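You operate a simulated robot arm through the tools that you are given. There is no shell and no other tool. Be economical: measure what you need, move in short steps, check, and stop when the job is done.

You are at the controls of a simulated robot arm. One attempt, no reset.

JOB
Plate panel 5 in the test tank at the current on the card.
Fine: clip it on before the run, unclip it with the mains off, then stand it back in its gap.

The check looks at the end state, three seconds after you hand in, the way a careful person would. Anything else that was tipped, shoved, dropped, spilled or broken makes it a failure.

ROBOT AND FRAMES
A 6-joint arm with a two-finger parallel gripper, fixed in place. Base frame: the origin is at the foot of the arm, x ahead of it, y to its left, z up; the work surface is at about z = 8. Readings come in mm, rad, newtons and seconds.
With the tool pointing down near the work surface it reaches from about 140 to 580 mm from the base axis. Its first joint turns from -1.152 to 1.152 rad. Payload 2.1 kg.
The tool frame sits at the grasp point between the pads (the TCP): z along the fingers, y along the line on which they close. The tips reach 30 mm beyond it. The gripper opens to 94 mm. The fingers are 28 mm wide and 10 mm thick; the gripper's body (50 by 96 mm) begins 55 mm behind the TCP.
Orientation is that of the tool frame in the base frame, as [roll, pitch, yaw] about the fixed x, y, z axes, in that order (R = Rz(yaw) Ry(pitch) Rx(roll)). With the fingers straight down and closing along the base's y, the tool's x points along the base's -x, its y along +y and its z along -z.

CONTROLS
- The arm moves only by the tool arm_command. Its argument "targets" is a list of rows, each a list of 7 numbers: the shift along the base's x, y, z in mm, then the turn, a rotation vector about the base's x, y, z in degrees, then the closure, from 0 (fully open) to 1 (shut). In form: [[tx, ty, tz, rx, ry, rz, fingers], ...]. A call has 1 to 12 rows; each row is the pose to reach, as a shift and turn from the pose commanded when the call began. A row lasts 0.2 s, in which the tool goes at most 50 mm and 0.15 rad; a call with a longer step from one row to the next is refused whole, and so is a gripper value outside its range. Where a pose cannot be reached the arm comes as near as it can. A force on the tool above 90 N (or 10 N above the force at the start of the call, whichever is more), or a blocked arm, ends the call early, and 0.2 s more pass. The fingers move at their own pace (about 72 mm/s each) and stop on an object; they squeeze with about 20 N. The grip force told is the motor's: it shows also when the fingers shut on nothing. Time passes only in rows, and 0.2 s behind the last, so rows that repeat a pose let the fingers close. It gives the time, the measured TCP pose, the force on the tool (base axes), the opening and the grip force at its end, in the units of the frame above (readings bear some noise).
- Cameras (640 x 400 px; columns grow to the right, rows downward): "scene" is fixed at [70.1, -387.8, 480.1]; the picture's right is [0.57, -0.82, 0.00], its down [-0.49, -0.35, -0.80] and it looks along [0.65, 0.46, -0.60] (base axes); focal length 214 px, centre (320, 200). "wrist" rides on the gripper at [76, 14, -103] in the tool frame; the picture's right is [-0.18, 0.98, 0.00], its down [-0.75, -0.14, -0.64] and it looks along [-0.63, -0.12, 0.77] (tool axes); focal length 243 px, centre (320, 200). There is no depth. A picture from a camera that has moved, and an enlarged one, comes with that camera's place and axes in the base frame and with its lens.
- camera(camera): a new picture of that camera. It takes no simulated time.
- zoom(camera, box): a new picture of the part [left, top, right, bottom] of that camera's present view, enlarged. It takes no simulated time.
- hand_in(): hands the job in; it is judged then, once.

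Go step by step. Nothing tells you positions but the pictures and the camera data: compare them with the known pose of the tool, close in by small moves and look again before you grip or let go. The budget is 120 turns and 64 pictures, counting those below and the enlarged ones. Unless the task says otherwise, let go and move clear before handing in, and close with one line.

The tools are called after "Call:" as a command line: name --pt "numbers of a row" for each row, then --argument value for the rest, lists and objects as JSON in quotes. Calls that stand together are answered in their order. arm_command: Moves the arm, as the interface text tells. Its arguments: {"type":"object","properties":{"targets":{"type":"array"}},"required":["targets"]} The other tools are called the same way: camera (camera) takes a picture; zoom (camera, box) takes an enlarged picture of a part of a camera's view; hand_in () hands the job in.

At the start:

```text
clock: 0.0
tcp_pos: [252.4, -233.5, 348.7]
tcp_rot: [-3.141, 0.002, -3.142]
ft_force: [0.6, -1.2, 0.1]
finger_gap: 93.6
grip_force: 0.1
```

scene: 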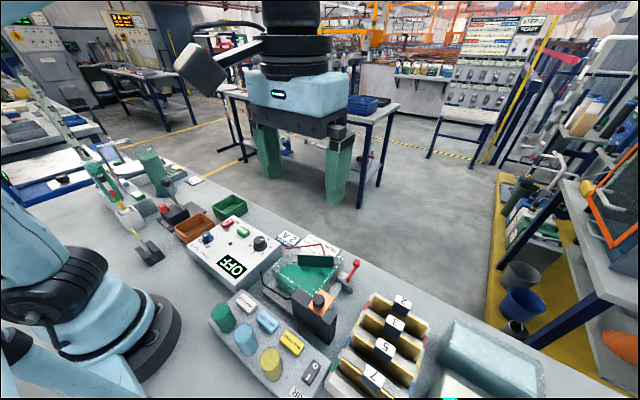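
wrist: 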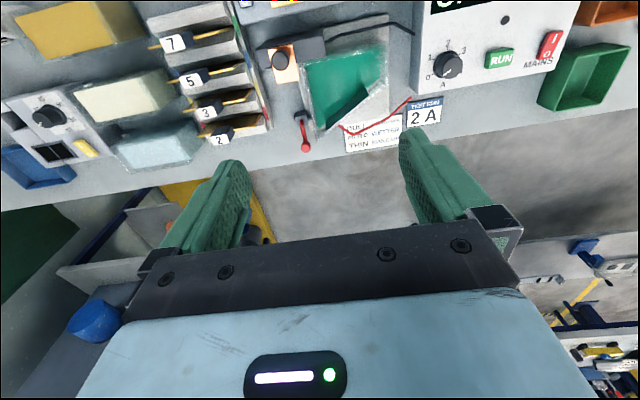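

I see a bench with a power supply (OFF display, A dial, RUN, MAINS), a green tank with a clip and a red lever, a rack with panels 2, 3, 5 and 7, and a card reading "2 A". I'll look closer before moving.

Call:
zoom --camera "scene" --box '[180, 200, 380, 325]'

Call:
zoom --camera "scene" --box '[260, 275, 460, 400]'

Call:
zoom --camera "wrist" --box '[240, 0, 480, 150]'

Call:
zoom --camera "wrist" --box '[400, 0, 640, 150]'

```text
3.20 times, centred on (280, 262) of scene
camera zoom: at [70.1, -387.8, 480.1], right [0.57, -0.82, 0.0], down [-0.49, -0.35, -0.8], along [0.65, 0.46, -0.6], focal length 686 px, centre (448, 0)
```

zoom: 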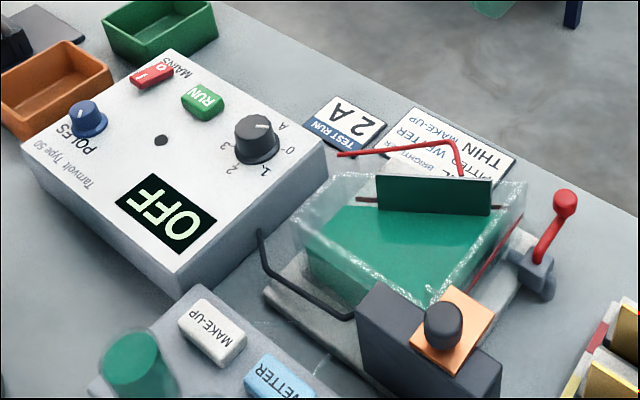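

```text
3.20 times, centred on (360, 338) of scene
camera zoom: at [70.1, -387.8, 480.1], right [0.57, -0.82, 0.0], down [-0.49, -0.35, -0.8], along [0.65, 0.46, -0.6], focal length 686 px, centre (192, -240)
```

zoom: 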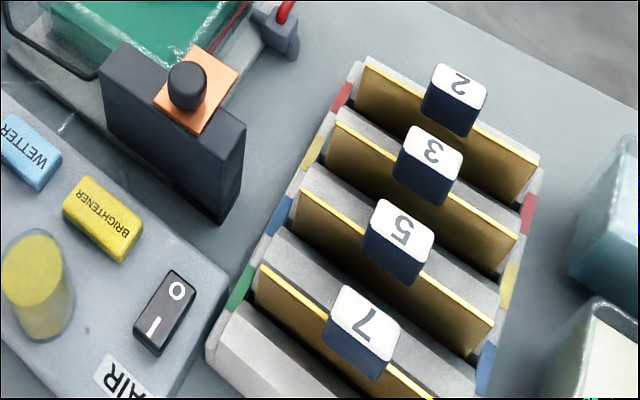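

```text
2.67 times, centred on (360, 75) of wrist
camera zoom: at [176.9, -220.0, 451.5], right [0.18, 0.98, 0.0], down [0.75, -0.14, 0.64], along [0.63, -0.12, -0.77], focal length 647 px, centre (213, 533)
```

zoom: 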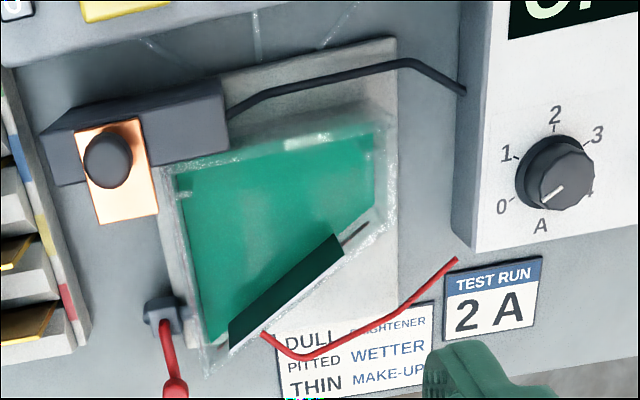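

```text
2.67 times, centred on (520, 75) of wrist
camera zoom: at [176.9, -220.0, 451.5], right [0.18, 0.98, 0.0], down [0.75, -0.14, 0.64], along [0.63, -0.12, -0.77], focal length 647 px, centre (-213, 533)
```

zoom: 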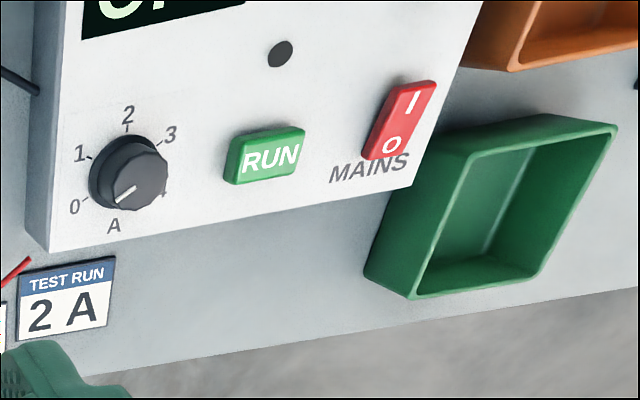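

The Hull-type tank is near (295,-200), the supply near (235,-15) and the rack near (250,-400). I'll tilt the wrist camera to look straight down on them.

Call:
arm_command --pt "-10 0 10 0 8 0 0" --pt "-20 0 20 0 16 0 0" --pt "-30 0 30 0 24 0 0" --pt "-40 0 40 0 30 0 0" --pt "-40 0 40 0 30 0 0"

Call:
camera --camera "wrist"

```text
clock: 1.2
tcp_pos: [212.1, -234.1, 388.4]
tcp_rot: [3.141, -0.525, -3.141]
ft_force: [0.4, -0.3, -0.2]
finger_gap: 94.1
grip_force: 0.0
```

```text
57 pictures are left
camera wrist: at [197.3, -220.5, 514.7], right [0.16, 0.98, -0.09], down [0.97, -0.14, 0.18], along [0.16, -0.12, -0.98], focal length 243 px, centre (320, 200)
```

wrist: 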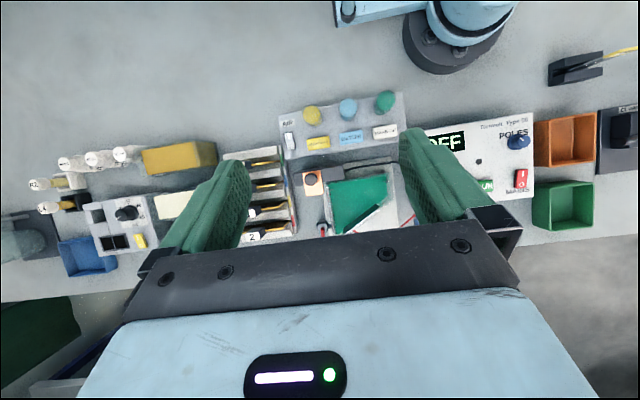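

Good overview. I'll zoom into the tank and the supply from here.

Call:
zoom --camera "wrist" --box '[290, 160, 418, 240]'

Call:
zoom --camera "wrist" --box '[440, 110, 568, 190]'

Call:
zoom --camera "wrist" --box '[210, 140, 338, 220]'

Call:
zoom --camera "scene" --box '[270, 230, 366, 290]'

```text
5.00 times, centred on (354, 200) of wrist
camera zoom: at [197.3, -220.5, 514.7], right [0.16, 0.98, -0.09], down [0.97, -0.14, 0.18], along [0.16, -0.12, -0.98], focal length 1213 px, centre (150, 200)
```

zoom: 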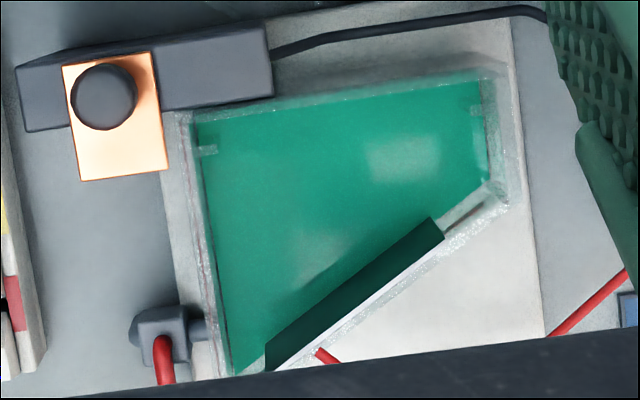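

```text
5.00 times, centred on (504, 150) of wrist
camera zoom: at [197.3, -220.5, 514.7], right [0.16, 0.98, -0.09], down [0.97, -0.14, 0.18], along [0.16, -0.12, -0.98], focal length 1213 px, centre (-600, 450)
```

zoom: 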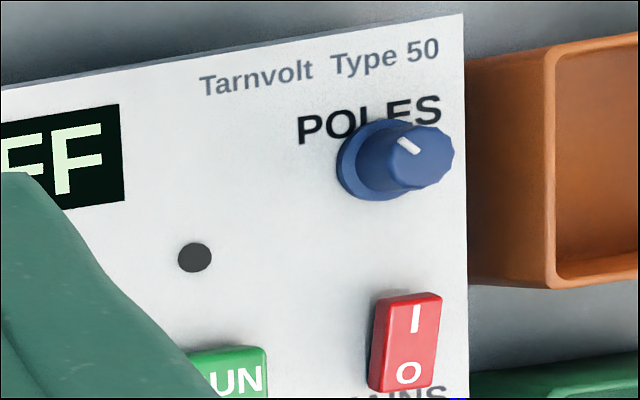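

```text
5.00 times, centred on (274, 180) of wrist
camera zoom: at [197.3, -220.5, 514.7], right [0.16, 0.98, -0.09], down [0.97, -0.14, 0.18], along [0.16, -0.12, -0.98], focal length 1213 px, centre (550, 300)
```

zoom: 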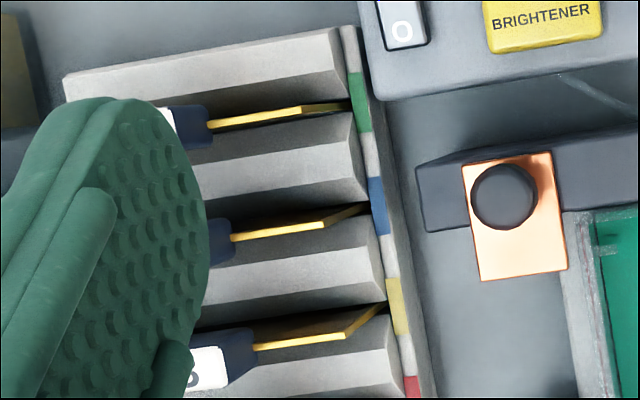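

```text
6.67 times, centred on (318, 260) of scene
camera zoom: at [70.1, -387.8, 480.1], right [0.57, -0.82, 0.0], down [-0.49, -0.35, -0.8], along [0.65, 0.46, -0.6], focal length 1430 px, centre (333, -200)
```

zoom: 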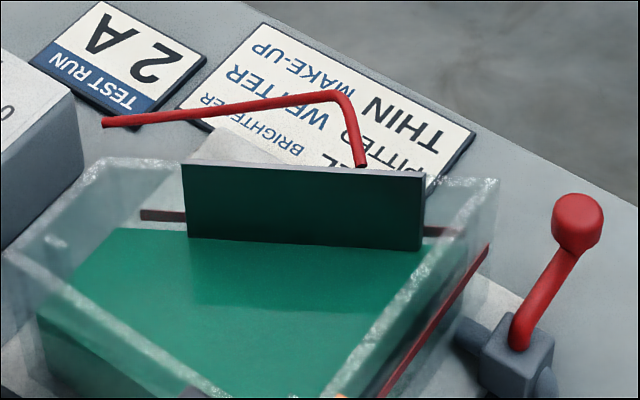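

The tank details are still unclear: the copper piece with its knob, the red lever and the dark green plate. I'll zoom further on each.

Call:
zoom --camera "scene" --box '[280, 275, 360, 325]'

Call:
zoom --camera "scene" --box '[325, 240, 373, 270]'

Call:
zoom --camera "scene" --box '[335, 295, 463, 375]'

```text
8.00 times, centred on (320, 300) of scene
camera zoom: at [70.1, -387.8, 480.1], right [0.57, -0.82, 0.0], down [-0.49, -0.35, -0.8], along [0.65, 0.46, -0.6], focal length 1716 px, centre (320, -600)
```

zoom: 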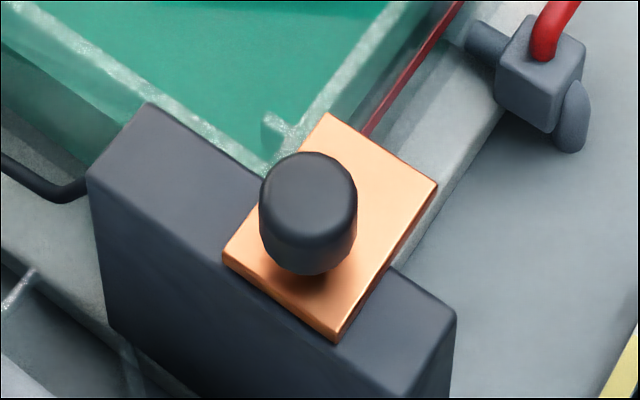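

```text
13.33 times, centred on (349, 255) of scene
camera zoom: at [70.1, -387.8, 480.1], right [0.57, -0.82, 0.0], down [-0.49, -0.35, -0.8], along [0.65, 0.46, -0.6], focal length 2860 px, centre (-67, -533)
```

zoom: 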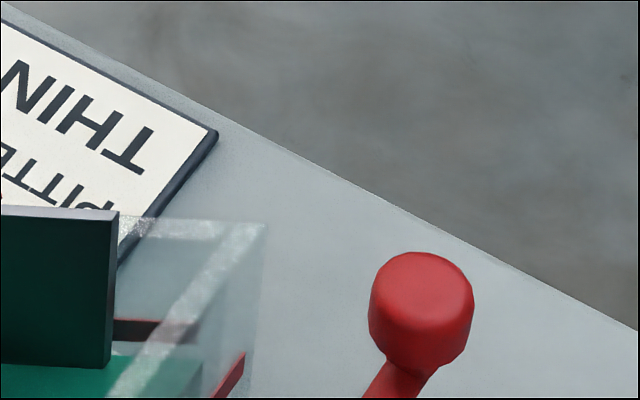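

```text
5.00 times, centred on (399, 335) of scene
camera zoom: at [70.1, -387.8, 480.1], right [0.57, -0.82, 0.0], down [-0.49, -0.35, -0.8], along [0.65, 0.46, -0.6], focal length 1072 px, centre (-75, -475)
```

zoom: 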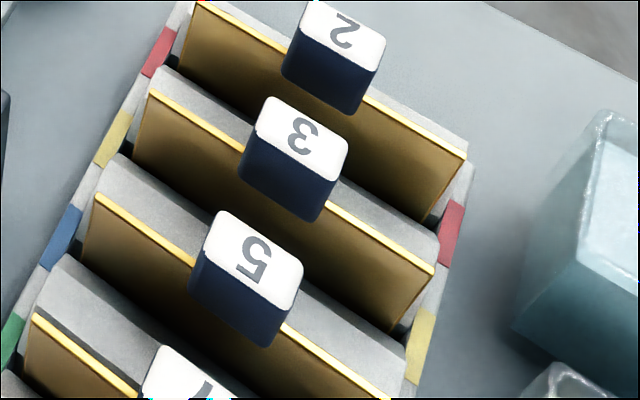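

My reading so far: the lever with a spout is a drain cock, so I won't touch it. The copper plate with a knob on the black block looks like the sliding clip, and the guides on the back (−x) wall look like the panel slot. Next I'll view the supply and the tank from other angles.

Call:
arm_command --pt "20 36 -16 0 0 0 0" --pt "40 72 -32 0 0 0 0" --pt "60 108 -48 0 0 0 0" --pt "80 144 -64 0 0 0 0" --pt "100 180 -80 0 0 0 0" --pt "100 180 -80 0 0 0 0"

Call:
camera --camera "wrist"

```text
clock: 2.6
tcp_pos: [311.5, -60.8, 308.5]
tcp_rot: [-3.132, -0.449, -3.141]
ft_force: [1.5, 0.4, 0.1]
finger_gap: 94.1
grip_force: 0.1
out of reach, approached as far as the arm can: row 2, 3, 4, 5, 6
```

```text
49 pictures are left
camera wrist: at [287.1, -47.2, 434.1], right [0.16, 0.98, -0.09], down [0.96, -0.13, 0.25], along [0.24, -0.13, -0.96], focal length 243 px, centre (320, 200)
```

wrist: 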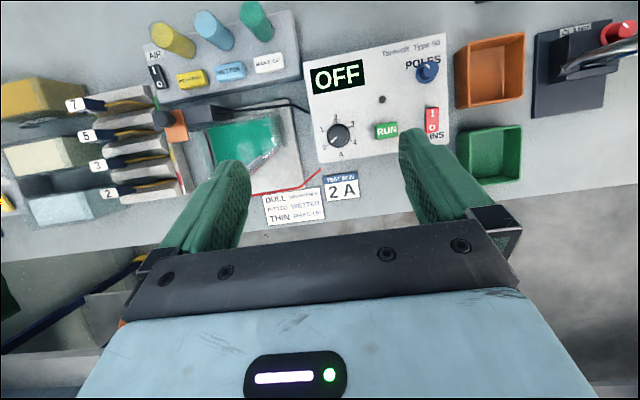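

Call:
zoom --camera "wrist" --box '[300, 30, 460, 130]'

Call:
zoom --camera "wrist" --box '[310, 80, 390, 130]'

Call:
zoom --camera "wrist" --box '[155, 85, 315, 185]'

```text
4.00 times, centred on (380, 80) of wrist
camera zoom: at [287.1, -47.2, 434.1], right [0.16, 0.98, -0.09], down [0.96, -0.13, 0.25], along [0.24, -0.13, -0.96], focal length 970 px, centre (80, 680)
```

zoom: 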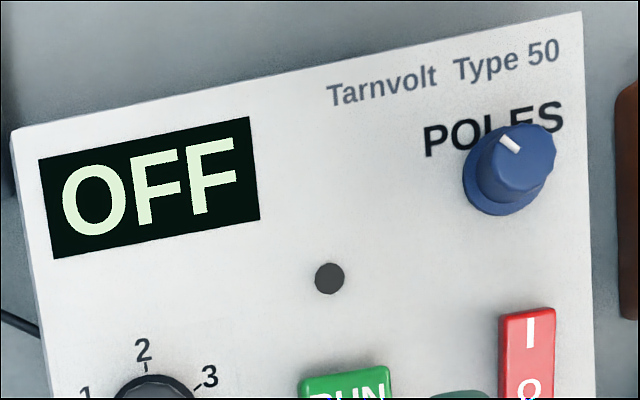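

```text
8.00 times, centred on (350, 105) of wrist
camera zoom: at [287.1, -47.2, 434.1], right [0.16, 0.98, -0.09], down [0.96, -0.13, 0.25], along [0.24, -0.13, -0.96], focal length 1941 px, centre (80, 960)
```

zoom: 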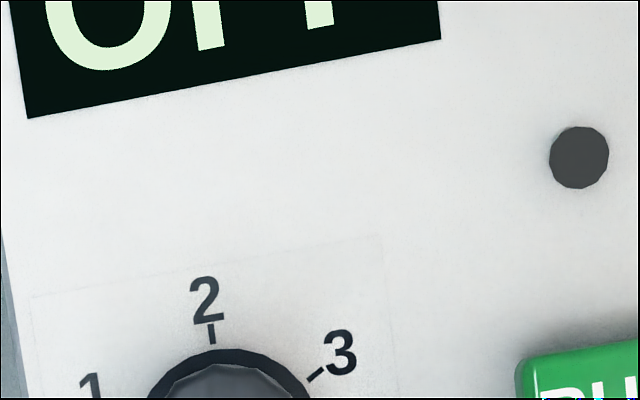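

```text
4.00 times, centred on (235, 135) of wrist
camera zoom: at [287.1, -47.2, 434.1], right [0.16, 0.98, -0.09], down [0.96, -0.13, 0.25], along [0.24, -0.13, -0.96], focal length 970 px, centre (660, 460)
```

zoom: 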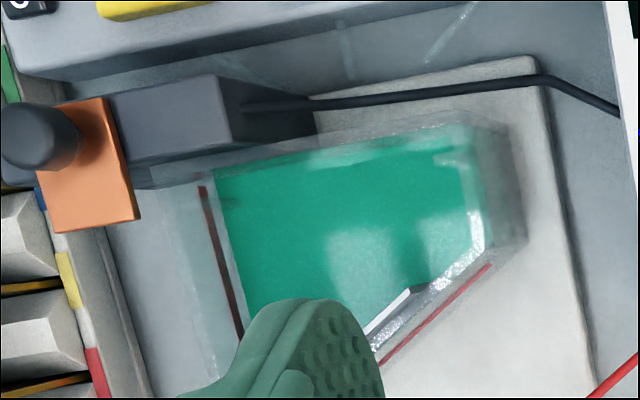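

I need a better look at the POLES knob and the current dial.

Call:
zoom --camera "scene" --box '[192, 220, 240, 250]'

Call:
zoom --camera "scene" --box '[240, 225, 288, 255]'

Call:
zoom --camera "wrist" --box '[310, 110, 390, 160]'

```text
13.33 times, centred on (216, 235) of scene
camera zoom: at [70.1, -387.8, 480.1], right [0.57, -0.82, 0.0], down [-0.49, -0.35, -0.8], along [0.65, 0.46, -0.6], focal length 2860 px, centre (1707, -267)
```

zoom: 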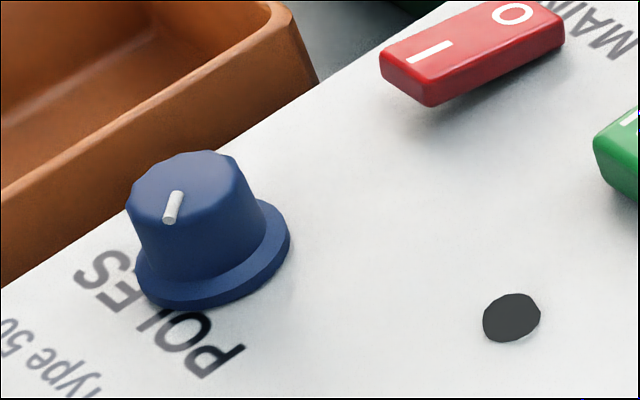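

```text
13.33 times, centred on (264, 240) of scene
camera zoom: at [70.1, -387.8, 480.1], right [0.57, -0.82, 0.0], down [-0.49, -0.35, -0.8], along [0.65, 0.46, -0.6], focal length 2860 px, centre (1067, -333)
```

zoom: 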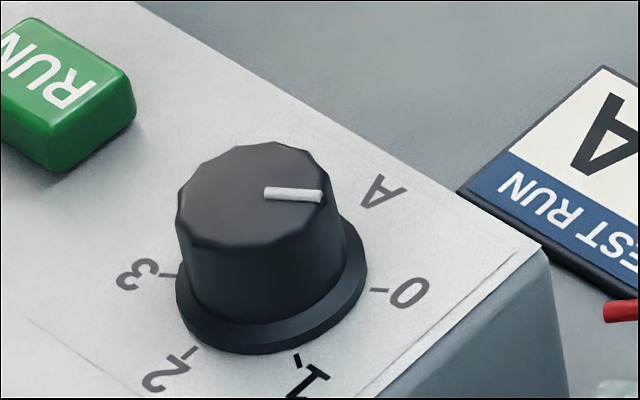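

```text
8.00 times, centred on (350, 135) of wrist
camera zoom: at [287.1, -47.2, 434.1], right [0.16, 0.98, -0.09], down [0.96, -0.13, 0.25], along [0.24, -0.13, -0.96], focal length 1941 px, centre (80, 720)
```

zoom: 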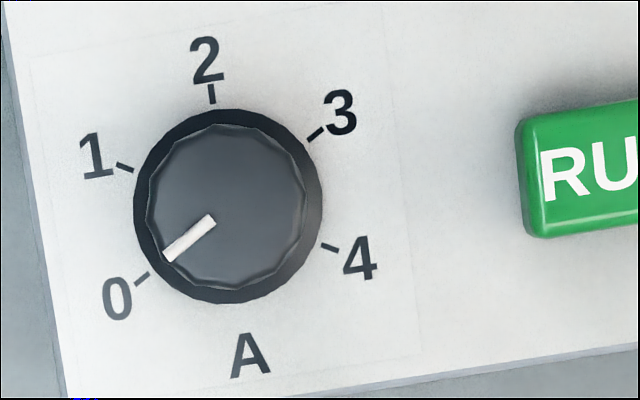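

POLES has no position marks, so I'll leave it alone. The dial is at 0 and needs about 122° clockwise to reach 2. My estimates put panel 5's handle at about (229,-397,114), the back-wall slot at x≈245, y −252 to −153, and the copper clip at (232,-277,107). Next is a close look at the tank from above.

Call:
arm_command --pt "-13 -35 -21 0 0 0 0" --pt "-27 -70 -42 0 0 0 0" --pt "-40 -105 -63 0 0 0 0" --pt "-54 -140 -84 0 0 0 0" --pt "-67 -175 -105 0 0 0 0" --pt "-67 -175 -105 0 0 0 0"

Call:
camera --camera "wrist"

```text
clock: 4.0
tcp_pos: [245.5, -234.6, 206.9]
tcp_rot: [-3.131, -0.448, -3.14]
ft_force: [0.2, 0.4, 0.6]
finger_gap: 93.9
grip_force: 0.1
```

```text
42 pictures are left
camera wrist: at [220.1, -221.3, 331.1], right [0.16, 0.98, -0.09], down [0.96, -0.13, 0.25], along [0.24, -0.13, -0.96], focal length 243 px, centre (320, 200)
```

wrist: 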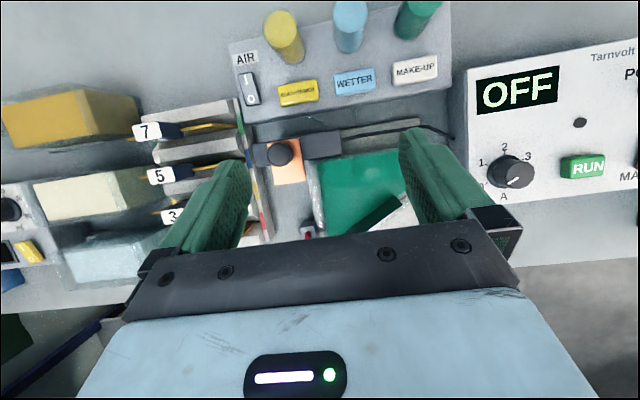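

Call:
zoom --camera "wrist" --box '[250, 115, 410, 215]'

Call:
zoom --camera "wrist" --box '[130, 110, 258, 190]'

```text
4.00 times, centred on (330, 165) of wrist
camera zoom: at [220.1, -221.3, 331.1], right [0.16, 0.98, -0.09], down [0.96, -0.13, 0.25], along [0.24, -0.13, -0.96], focal length 970 px, centre (280, 340)
```

zoom: 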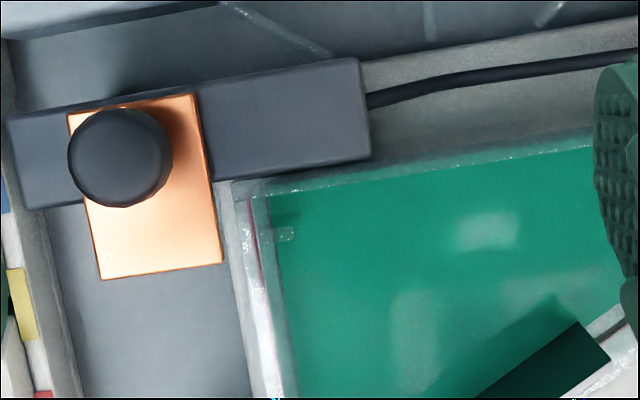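

```text
5.00 times, centred on (194, 150) of wrist
camera zoom: at [220.1, -221.3, 331.1], right [0.16, 0.98, -0.09], down [0.96, -0.13, 0.25], along [0.24, -0.13, -0.96], focal length 1213 px, centre (950, 450)
```

zoom: 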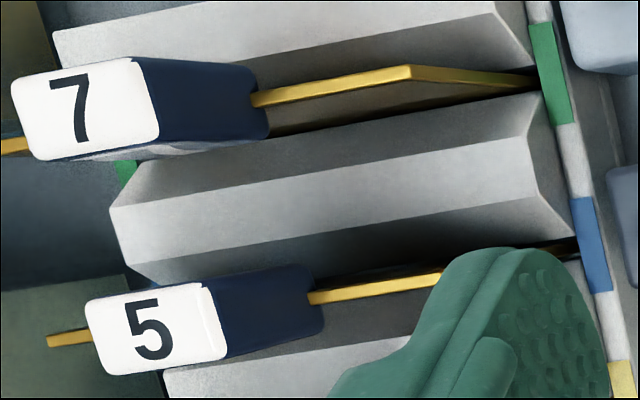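

Panel 5's handle is about 24 mm in y, 15 mm in x and spans z 80–114, at (229.5,-398.5). The tank slot runs along y at x≈248. I'll straighten the tool and hover over panel 5.

Call:
arm_command --pt "-4 -35 0 0 -7 0 0" --pt "-8 -70 0 0 -14 0 0" --pt "-12 -105 0 0 -20 0 0" --pt "-16 -140 -5 0 -25.7 0 0" --pt "-16 -164 -10 0 -25.7 0 0" --pt "-16 -164 -10 0 -25.7 0 0"

Call:
camera --camera "wrist"

Call:
zoom --camera "scene" --box '[320, 240, 480, 340]'

```text
clock: 5.4
tcp_pos: [230.3, -400.8, 197.7]
tcp_rot: [-3.131, 0.003, -3.141]
ft_force: [-0.2, -0.3, 0.0]
finger_gap: 93.8
grip_force: 0.2
```

```text
39 pictures are left
camera wrist: at [153.9, -386.0, 298.4], right [0.18, 0.98, -0.01], down [0.75, -0.13, 0.65], along [0.63, -0.13, -0.76], focal length 243 px, centre (320, 200)
```

wrist: 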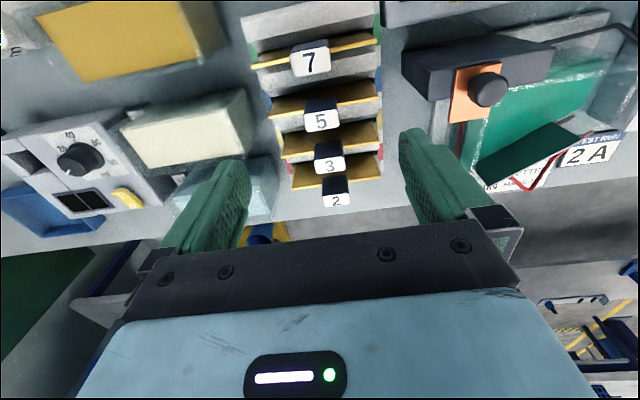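

```text
4.00 times, centred on (400, 290) of scene
camera zoom: at [70.0, -387.8, 480.1], right [0.57, -0.82, 0.0], down [-0.49, -0.35, -0.8], along [0.65, 0.46, -0.6], focal length 858 px, centre (0, -160)
```

zoom: 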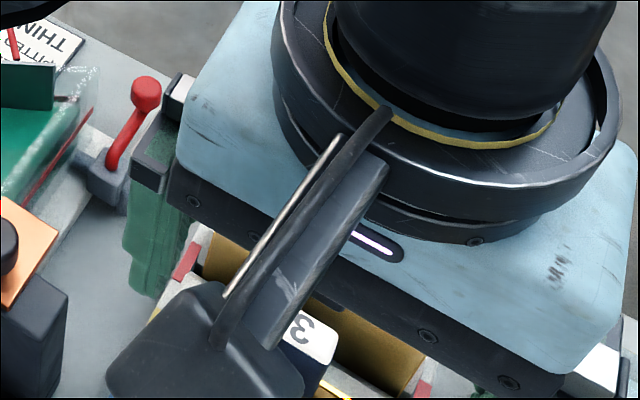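

Call:
arm_command --pt "-1 0 -25 0 0 0 0.3" --pt "-1 0 -50 0 0 0 0.4" --pt "-1 0 -50 0 0 0 0.4"

Call:
zoom --camera "wrist" --box '[240, 60, 432, 180]'

```text
clock: 6.2
tcp_pos: [227.4, -400.0, 145.2]
tcp_rot: [-3.13, 0.002, 3.141]
ft_force: [0.3, -0.1, 0.3]
finger_gap: 56.2
grip_force: 0.1
```

```text
3.33 times, centred on (336, 120) of wrist
camera zoom: at [151.3, -385.0, 246.6], right [0.18, 0.98, -0.01], down [0.75, -0.13, 0.65], along [0.63, -0.13, -0.76], focal length 809 px, centre (267, 467)
```

zoom: 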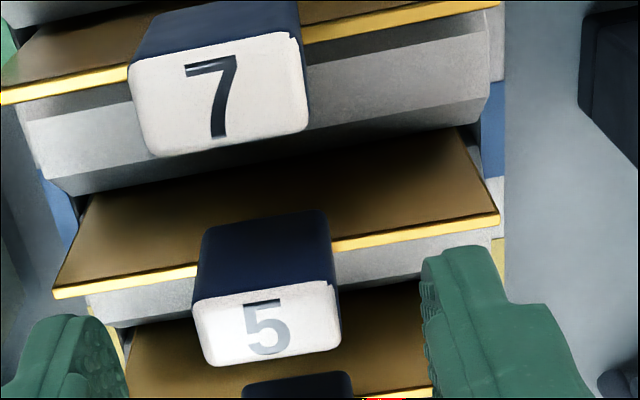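

The handle is centred at about (227.5,-401) and the brass top edge is at z≈83, spanning y −450 to −352. I'll descend and grip the handle with the tips just above the brass.

Call:
arm_command --pt "0 -1 -14 0 0 0 0.4" --pt "0 -1 -27 0 0 0 0.4" --pt "0 -1 -27 0 0 0 0.6" --pt "0 -1 -27 0 0 0 0.85" --pt "0 -1 -27 0 0 0 0.85"

Call:
camera --camera "wrist"

```text
clock: 7.4
tcp_pos: [228.6, -401.1, 116.8]
tcp_rot: [-3.131, 0.002, 3.14]
ft_force: [0.8, 0.0, -1.0]
finger_gap: 27.7
grip_force: 20.0
```

```text
36 pictures are left
camera wrist: at [151.9, -386.4, 219.3], right [0.18, 0.98, -0.01], down [0.75, -0.13, 0.65], along [0.63, -0.13, -0.76], focal length 243 px, centre (320, 200)
```

wrist: 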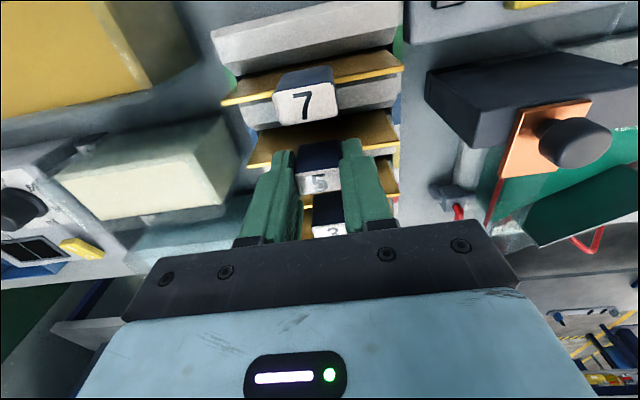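

Gripped. I'll lift straight up, then view.

Call:
arm_command --pt "0 0 15 0 0 0 0.85" --pt "0 0 40 0 0 0 0.85" --pt "0 0 70 0 0 0 0.85" --pt "0 0 100 0 0 0 0.85" --pt "0 0 120 0 0 0 0.85" --pt "0 0 120 0 0 0 0.85"

Call:
camera --camera "scene"

Call:
camera --camera "wrist"

```text
clock: 8.8
tcp_pos: [228.3, -400.6, 239.6]
tcp_rot: [-3.131, 0.003, 3.141]
ft_force: [-0.9, 0.0, -0.2]
finger_gap: 27.6
grip_force: 19.7
```

```text
35 pictures are left
```

scene: 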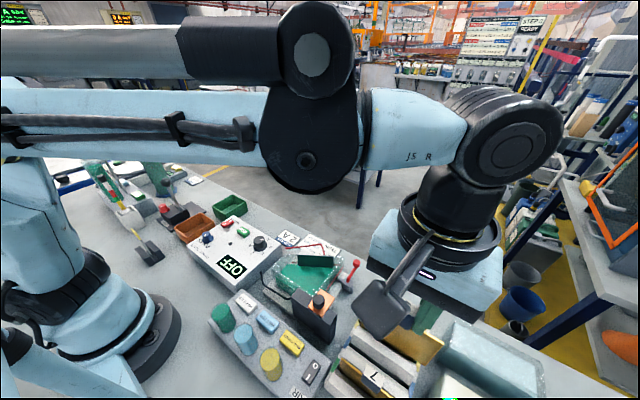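

```text
34 pictures are left
camera wrist: at [152.8, -386.0, 341.1], right [0.18, 0.98, -0.01], down [0.75, -0.13, 0.65], along [0.63, -0.13, -0.76], focal length 243 px, centre (320, 200)
```

wrist: 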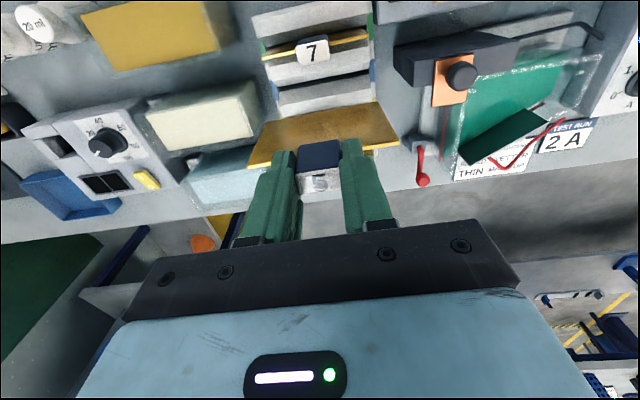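

The panel is firmly held, with its brass about 62 mm tall. I'll carry it high over the clip to above the tank slot.

Call:
arm_command --pt "4 40 8 0 0 0 0.85" --pt "8 80 8 0 0 0 0.85" --pt "12 120 8 0 0 0 0.85" --pt "16 160 8 0 0 0 0.85" --pt "20 198 8 0 0 0 0.85" --pt "20 198 -40 0 0 0 0.85" --pt "20 198 -40 0 0 0 0.85"

Call:
camera --camera "wrist"

Call:
zoom --camera "scene" --box '[250, 225, 378, 305]'

```text
clock: 10.4
tcp_pos: [248.9, -202.9, 198.1]
tcp_rot: [-3.131, 0.001, 3.141]
ft_force: [-0.1, -0.2, -0.7]
finger_gap: 27.2
grip_force: 20.0
```

```text
33 pictures are left
camera wrist: at [173.0, -188.4, 299.0], right [0.18, 0.98, -0.01], down [0.75, -0.13, 0.65], along [0.63, -0.13, -0.76], focal length 243 px, centre (320, 200)
```

wrist: 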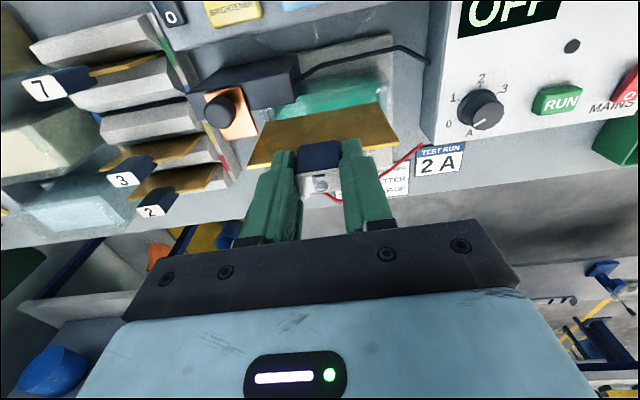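

```text
5.00 times, centred on (314, 265) of scene
camera zoom: at [70.1, -387.8, 480.1], right [0.57, -0.82, 0.0], down [-0.49, -0.35, -0.8], along [0.65, 0.46, -0.6], focal length 1072 px, centre (350, -125)
```

zoom: 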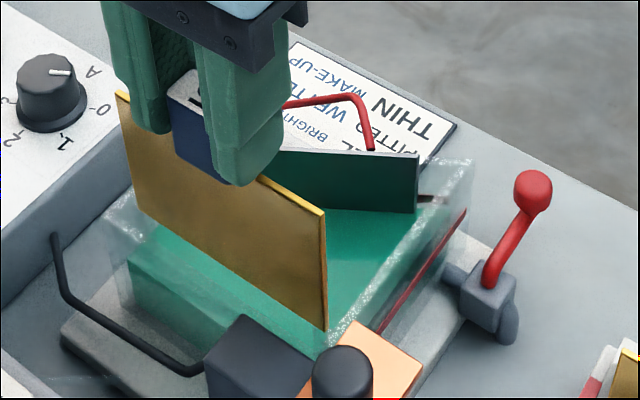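

Call:
zoom --camera "wrist" --box '[230, 70, 422, 190]'

```text
3.33 times, centred on (326, 130) of wrist
camera zoom: at [173.0, -188.4, 299.0], right [0.18, 0.98, -0.01], down [0.75, -0.13, 0.65], along [0.63, -0.13, -0.76], focal length 809 px, centre (300, 433)
```

zoom: 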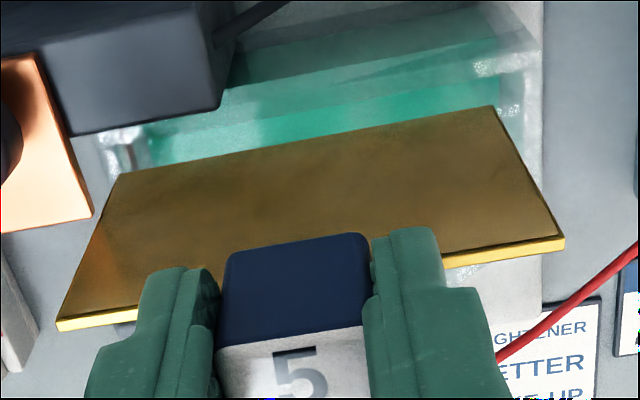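

Call:
arm_command --pt "-1 0 -6 0 0 0 0.85" --pt "-1 0 -12 0 0 0 0.85" --pt "-1 0 -12 0 0 0 0.85"

Call:
zoom --camera "wrist" --box '[240, 70, 400, 170]'

Call:
zoom --camera "scene" --box '[265, 255, 345, 305]'

```text
clock: 11.2
tcp_pos: [247.6, -203.0, 184.7]
tcp_rot: [-3.131, 0.002, 3.141]
ft_force: [-0.5, 1.1, -1.0]
finger_gap: 27.4
grip_force: 20.2
```

```text
4.00 times, centred on (320, 120) of wrist
camera zoom: at [171.1, -188.5, 287.3], right [0.18, 0.98, -0.01], down [0.75, -0.13, 0.65], along [0.63, -0.13, -0.76], focal length 970 px, centre (320, 520)
```

zoom: 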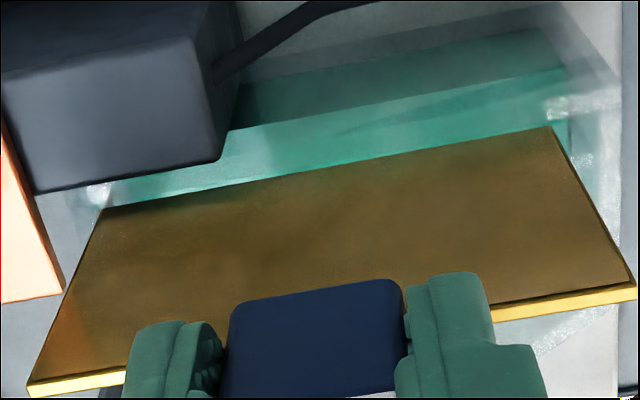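

```text
8.00 times, centred on (305, 280) of scene
camera zoom: at [70.1, -387.8, 480.1], right [0.57, -0.82, 0.0], down [-0.49, -0.35, -0.8], along [0.65, 0.46, -0.6], focal length 1716 px, centre (440, -440)
```

zoom: 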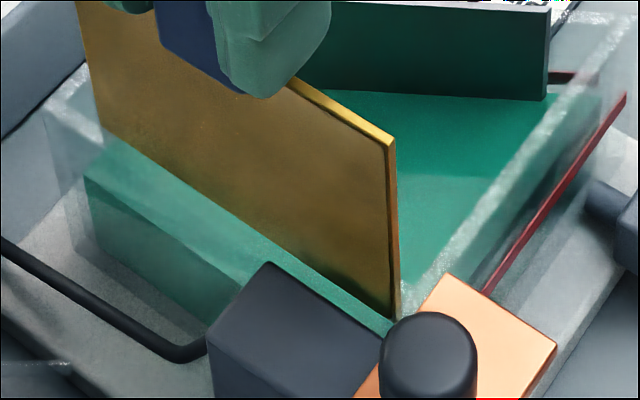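

Call:
zoom --camera "scene" --box '[264, 256, 296, 276]'

Call:
zoom --camera "wrist" --box '[360, 75, 408, 105]'

```text
16.00 times, centred on (280, 266) of scene
camera zoom: at [70.1, -387.8, 480.1], right [0.57, -0.82, 0.0], down [-0.49, -0.35, -0.8], along [0.65, 0.46, -0.6], focal length 3432 px, centre (960, -856)
```

zoom: 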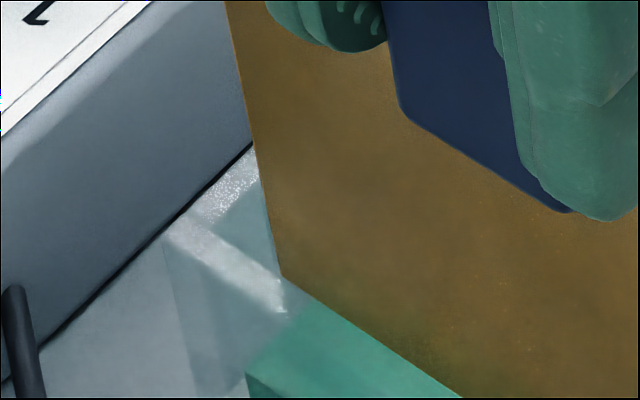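

```text
13.33 times, centred on (384, 90) of wrist
camera zoom: at [171.1, -188.5, 287.3], right [0.18, 0.98, -0.01], down [0.75, -0.13, 0.65], along [0.63, -0.13, -0.76], focal length 3235 px, centre (-533, 1667)
```

zoom: 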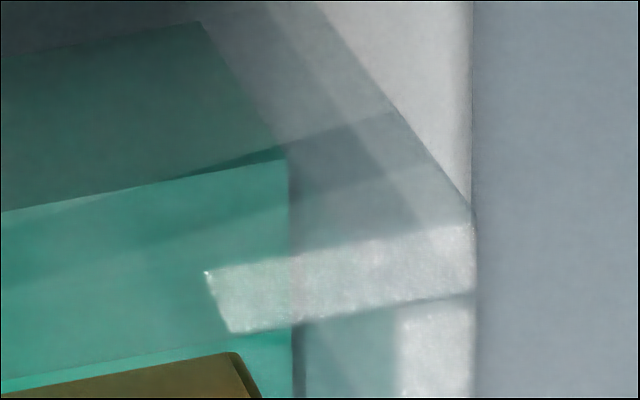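

The tank rim is near z≈100, so the panel's lower edge is already just inside, between the back wall (x≲242) and the guide nubs (x≳250). I'll centre it slightly and lower in small steps, watching the force.

Call:
arm_command --pt "-1.5 0 -3 0 0 0 0.85" --pt "-1.5 0 -7 0 0 0 0.85" --pt "-1.5 0 -11 0 0 0 0.85" --pt "-1.5 0 -15 0 0 0 0.85"

Call:
zoom --camera "scene" --box '[265, 250, 345, 300]'

```text
clock: 12.2
tcp_pos: [245.7, -202.8, 169.2]
tcp_rot: [-3.131, 0.002, -3.141]
ft_force: [-0.6, 0.4, -1.7]
finger_gap: 27.3
grip_force: 20.4
```

```text
8.00 times, centred on (305, 275) of scene
camera zoom: at [70.1, -387.8, 480.1], right [0.57, -0.82, 0.0], down [-0.49, -0.35, -0.8], along [0.65, 0.46, -0.6], focal length 1716 px, centre (440, -400)
```

zoom: 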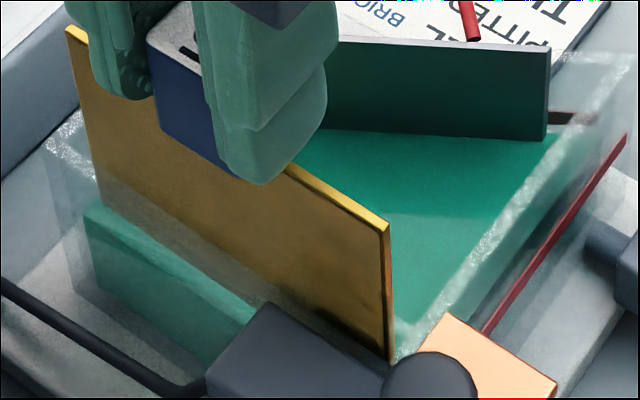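

It is inside the tank behind the glass. Lowering on.

Call:
arm_command --pt "0 0 -4 0 0 0 0.85" --pt "0 0 -8 0 0 0 0.85" --pt "0 0 -12 0 0 0 0.85" --pt "0 0 -15 0 0 0 0.85"

Call:
zoom --camera "wrist" --box '[210, 60, 402, 180]'

```text
clock: 13.2
tcp_pos: [245.3, -201.5, 155.3]
tcp_rot: [-3.131, 0.001, 3.141]
ft_force: [0.3, -0.2, -0.4]
finger_gap: 27.4
grip_force: 19.8
```

```text
3.33 times, centred on (306, 120) of wrist
camera zoom: at [169.3, -187.7, 257.5], right [0.18, 0.98, -0.01], down [0.75, -0.13, 0.65], along [0.63, -0.13, -0.76], focal length 809 px, centre (367, 467)
```

zoom: 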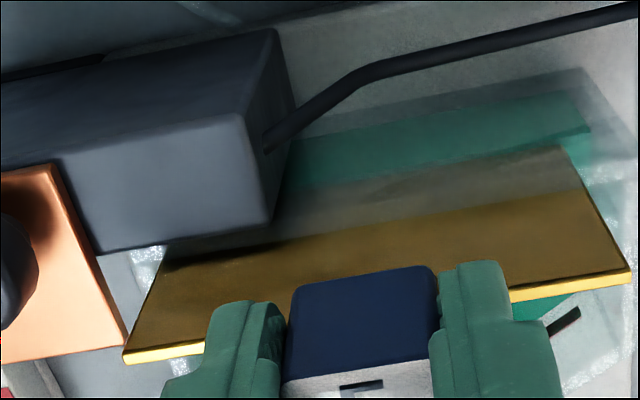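

Call:
arm_command --pt "0 0 -3 0 0 0 0.85" --pt "0 0 -6 0 0 0 0.85" --pt "0 0 -9 0 0 0 0.85" --pt "0 0 -12 0 0 0 0.85" --pt "0 0 -15 0 0 0 0.85"

Call:
arm_command --pt "0 0 -2 0 0 0 0.85" --pt "0 0 -4 0 0 0 0.85" --pt "0 0 -5 0 0 0 0.85"

```text
clock: 14.4
tcp_pos: [244.9, -202.9, 139.9]
tcp_rot: [-3.132, 0.001, 3.141]
ft_force: [0.1, -0.3, -1.2]
finger_gap: 27.2
grip_force: 19.9
```

```text
clock: 15.2
tcp_pos: [245.2, -202.1, 135.6]
tcp_rot: [-3.131, 0.001, -3.141]
ft_force: [-0.7, -0.5, -1.2]
finger_gap: 27.2
grip_force: 20.3
```

Call:
zoom --camera "scene" --box '[265, 255, 345, 305]'

Call:
arm_command --pt "0 0 -2 0 0 0 0.85" --pt "0 0 -3 0 0 0 0.85"

```text
8.00 times, centred on (305, 280) of scene
camera zoom: at [70.1, -387.8, 480.1], right [0.57, -0.82, 0.0], down [-0.49, -0.35, -0.8], along [0.65, 0.46, -0.6], focal length 1716 px, centre (440, -440)
```

zoom: 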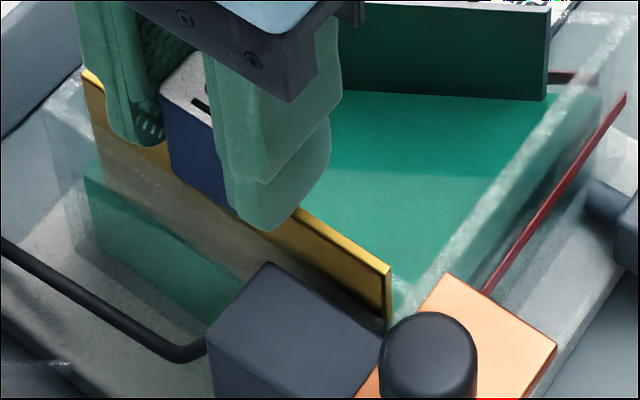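

```text
clock: 15.8
tcp_pos: [244.1, -201.9, 132.0]
tcp_rot: [-3.132, 0.003, 3.14]
ft_force: [0.2, -0.5, -1.0]
finger_gap: 27.3
grip_force: 20.1
```

Call:
arm_command --pt "0 0 -1.5 0 0 0 0.85" --pt "0 0 -3 0 0 0 0.85" --pt "0 0 -3 0 0 0 0.85"

Call:
arm_command --pt "0 0 -1.5 0 0 0 0.85" --pt "0 0 -3 0 0 0 0.85" --pt "0 0 -3 0 0 0 0.85"

Call:
arm_command --pt "0 0 -1.5 0 0 0 0.85" --pt "0 0 -3 0 0 0 0.85" --pt "0 0 -3 0 0 0 0.85"

```text
clock: 16.6
tcp_pos: [244.9, -201.9, 128.7]
tcp_rot: [-3.131, 0.002, 3.141]
ft_force: [-0.2, 0.6, -0.9]
finger_gap: 27.2
grip_force: 20.2
```

```text
clock: 17.4
tcp_pos: [245.6, -202.6, 125.2]
tcp_rot: [-3.131, 0.002, 3.141]
ft_force: [-0.3, 0.8, -0.1]
finger_gap: 27.4
grip_force: 20.7
```

```text
clock: 18.2
tcp_pos: [245.4, -202.5, 122.7]
tcp_rot: [-3.131, 0.006, -3.141]
ft_force: [6.8, 0.4, 21.0]
finger_gap: 28.1
grip_force: 19.7
```

Bottomed at TCP z≈123.5. I'll ease off slightly and check the seating before releasing.

Call:
arm_command --pt "0 0 0.8 0 0 0 0.85" --pt "0 0 0.8 0 0 0 0.85"

Call:
zoom --camera "wrist" --box '[210, 60, 402, 180]'

Call:
zoom --camera "scene" --box '[265, 255, 345, 305]'

```text
clock: 18.8
tcp_pos: [245.2, -202.2, 123.2]
tcp_rot: [-3.13, 0.003, -3.141]
ft_force: [5.5, -0.1, -2.5]
finger_gap: 27.7
grip_force: 20.1
```

```text
3.33 times, centred on (306, 120) of wrist
camera zoom: at [168.6, -188.3, 225.8], right [0.18, 0.98, -0.01], down [0.75, -0.13, 0.65], along [0.63, -0.13, -0.76], focal length 809 px, centre (367, 467)
```

zoom: 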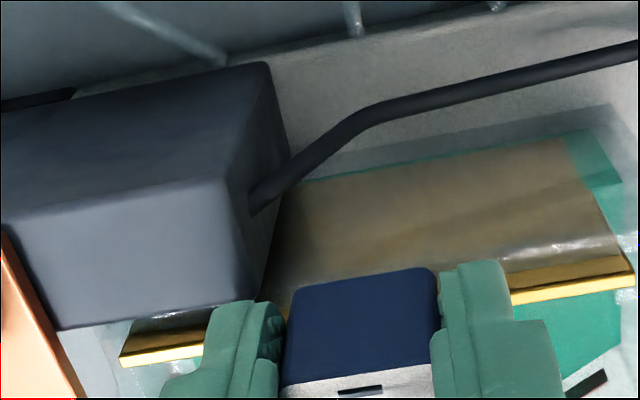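

```text
8.00 times, centred on (305, 280) of scene
camera zoom: at [70.1, -387.8, 480.1], right [0.57, -0.82, 0.0], down [-0.49, -0.35, -0.8], along [0.65, 0.46, -0.6], focal length 1716 px, centre (440, -440)
```

zoom: 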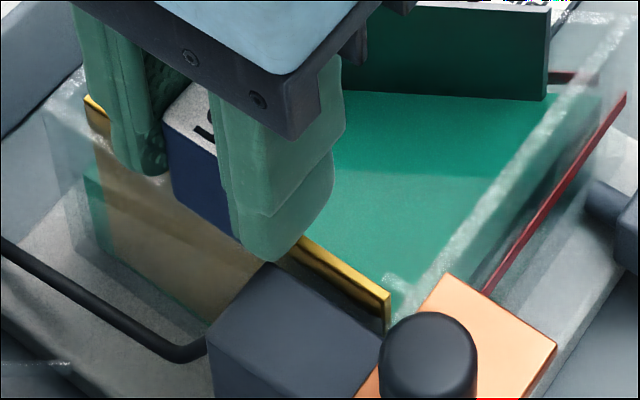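

Seated with the nub just in front of it. Releasing and rising.

Call:
arm_command --pt "0 0 0.8 0 0 0 0.55" --pt "0 0 0.8 0 0 0 0.55" --pt "0 0 20 0 0 0 0.55" --pt "0 0 50 0 0 0 0.55" --pt "0 0 90 0 0 0 0.55" --pt "0 0 90 0 0 0 0.55"

Call:
zoom --camera "wrist" --box '[200, 40, 424, 180]'

Call:
zoom --camera "scene" --box '[265, 255, 361, 315]'

```text
clock: 20.2
tcp_pos: [247.2, -203.0, 215.3]
tcp_rot: [-3.132, 0.002, -3.141]
ft_force: [-0.9, -0.1, -0.6]
finger_gap: 42.5
grip_force: 0.1
```

```text
2.86 times, centred on (312, 110) of wrist
camera zoom: at [169.9, -189.0, 317.1], right [0.18, 0.98, -0.01], down [0.75, -0.13, 0.65], along [0.63, -0.13, -0.76], focal length 693 px, centre (343, 457)
```

zoom: 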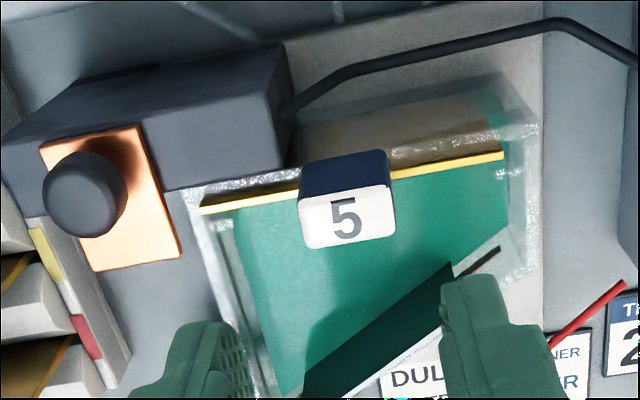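

```text
6.67 times, centred on (313, 285) of scene
camera zoom: at [70.1, -387.8, 480.1], right [0.57, -0.82, 0.0], down [-0.49, -0.35, -0.8], along [0.65, 0.46, -0.6], focal length 1430 px, centre (367, -367)
```

zoom: 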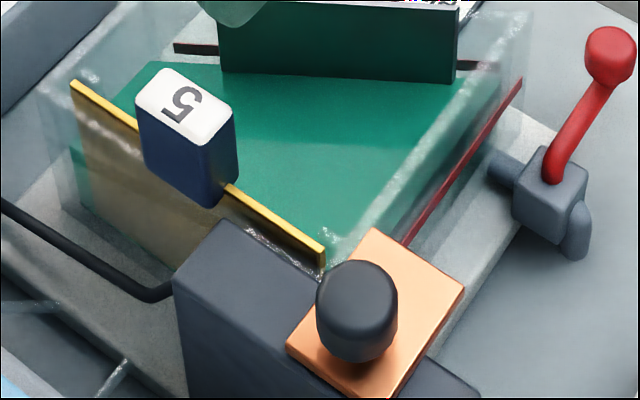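

Panel 5 stands correctly in the slot. Next the clip: its knob is near (225,-276.5), top z≈128. I'll hover over it.

Call:
arm_command --pt "-11 -37 0 0 0 0 0.4" --pt "-21 -73.5 -15 0 0 0 0.4" --pt "-21 -73.5 -45 0 0 0 0.4" --pt "-21 -73.5 -45 0 0 0 0.4"

Call:
zoom --camera "wrist" --box '[200, 60, 424, 200]'

```text
clock: 21.2
tcp_pos: [223.0, -276.0, 169.4]
tcp_rot: [-3.13, 0.001, -3.141]
ft_force: [0.7, 0.0, -0.4]
finger_gap: 56.6
grip_force: 0.1
```

```text
2.86 times, centred on (312, 130) of wrist
camera zoom: at [147.2, -262.5, 272.1], right [0.18, 0.98, -0.01], down [0.75, -0.13, 0.65], along [0.63, -0.13, -0.76], focal length 693 px, centre (343, 400)
```

zoom: 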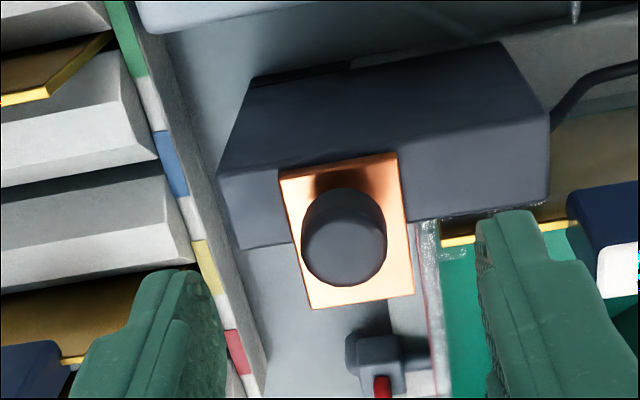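

Call:
arm_command --pt "1 -1.5 -16 0 0 0 0.45" --pt "1 -1.5 -31 0 0 0 0.5" --pt "1 -1.5 -31 0 0 0 0.6" --pt "1 -1.5 -31 0 0 0 0.9" --pt "1 -1.5 -31 0 0 0 0.9"

```text
clock: 22.4
tcp_pos: [224.3, -277.0, 139.0]
tcp_rot: [-3.132, 0.001, 3.141]
ft_force: [0.5, 1.8, -6.2]
finger_gap: 20.8
grip_force: 45.0
```

Knob gripped (20.8 mm). I'll slide gently in +y.

Call:
arm_command --pt "0 3 0 0 0 0 0.9" --pt "0 6 0 0 0 0 0.9" --pt "0 10 0 0 0 0 0.9" --pt "0 10 0 0 0 0 0.9"

Call:
zoom --camera "wrist" --box '[232, 60, 424, 180]'

```text
clock: 23.4
tcp_pos: [223.7, -267.4, 138.4]
tcp_rot: [-3.132, -0.002, 3.141]
ft_force: [-19.1, -1.1, 28.7]
finger_gap: 20.9
grip_force: 45.0
```

```text
3.33 times, centred on (328, 120) of wrist
camera zoom: at [148.2, -253.0, 240.6], right [0.18, 0.98, -0.01], down [0.75, -0.13, 0.64], along [0.63, -0.13, -0.77], focal length 809 px, centre (293, 467)
```

zoom: 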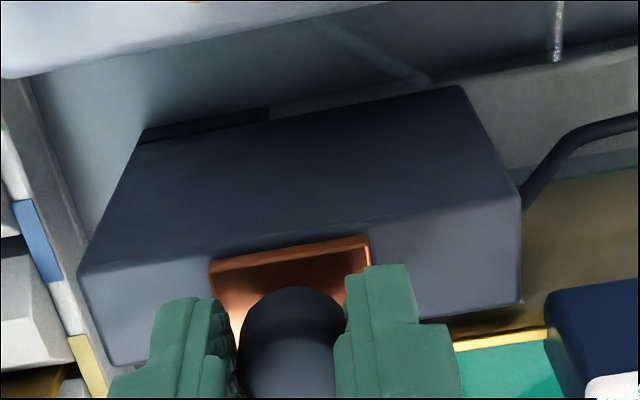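

Call:
zoom --camera "scene" --box '[285, 265, 365, 315]'

```text
8.00 times, centred on (325, 290) of scene
camera zoom: at [70.0, -387.7, 480.2], right [0.57, -0.82, 0.0], down [-0.49, -0.35, -0.8], along [0.65, 0.46, -0.6], focal length 1716 px, centre (280, -520)
```

zoom: 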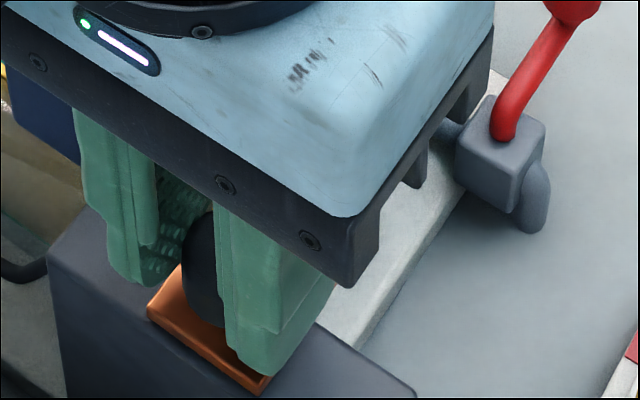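

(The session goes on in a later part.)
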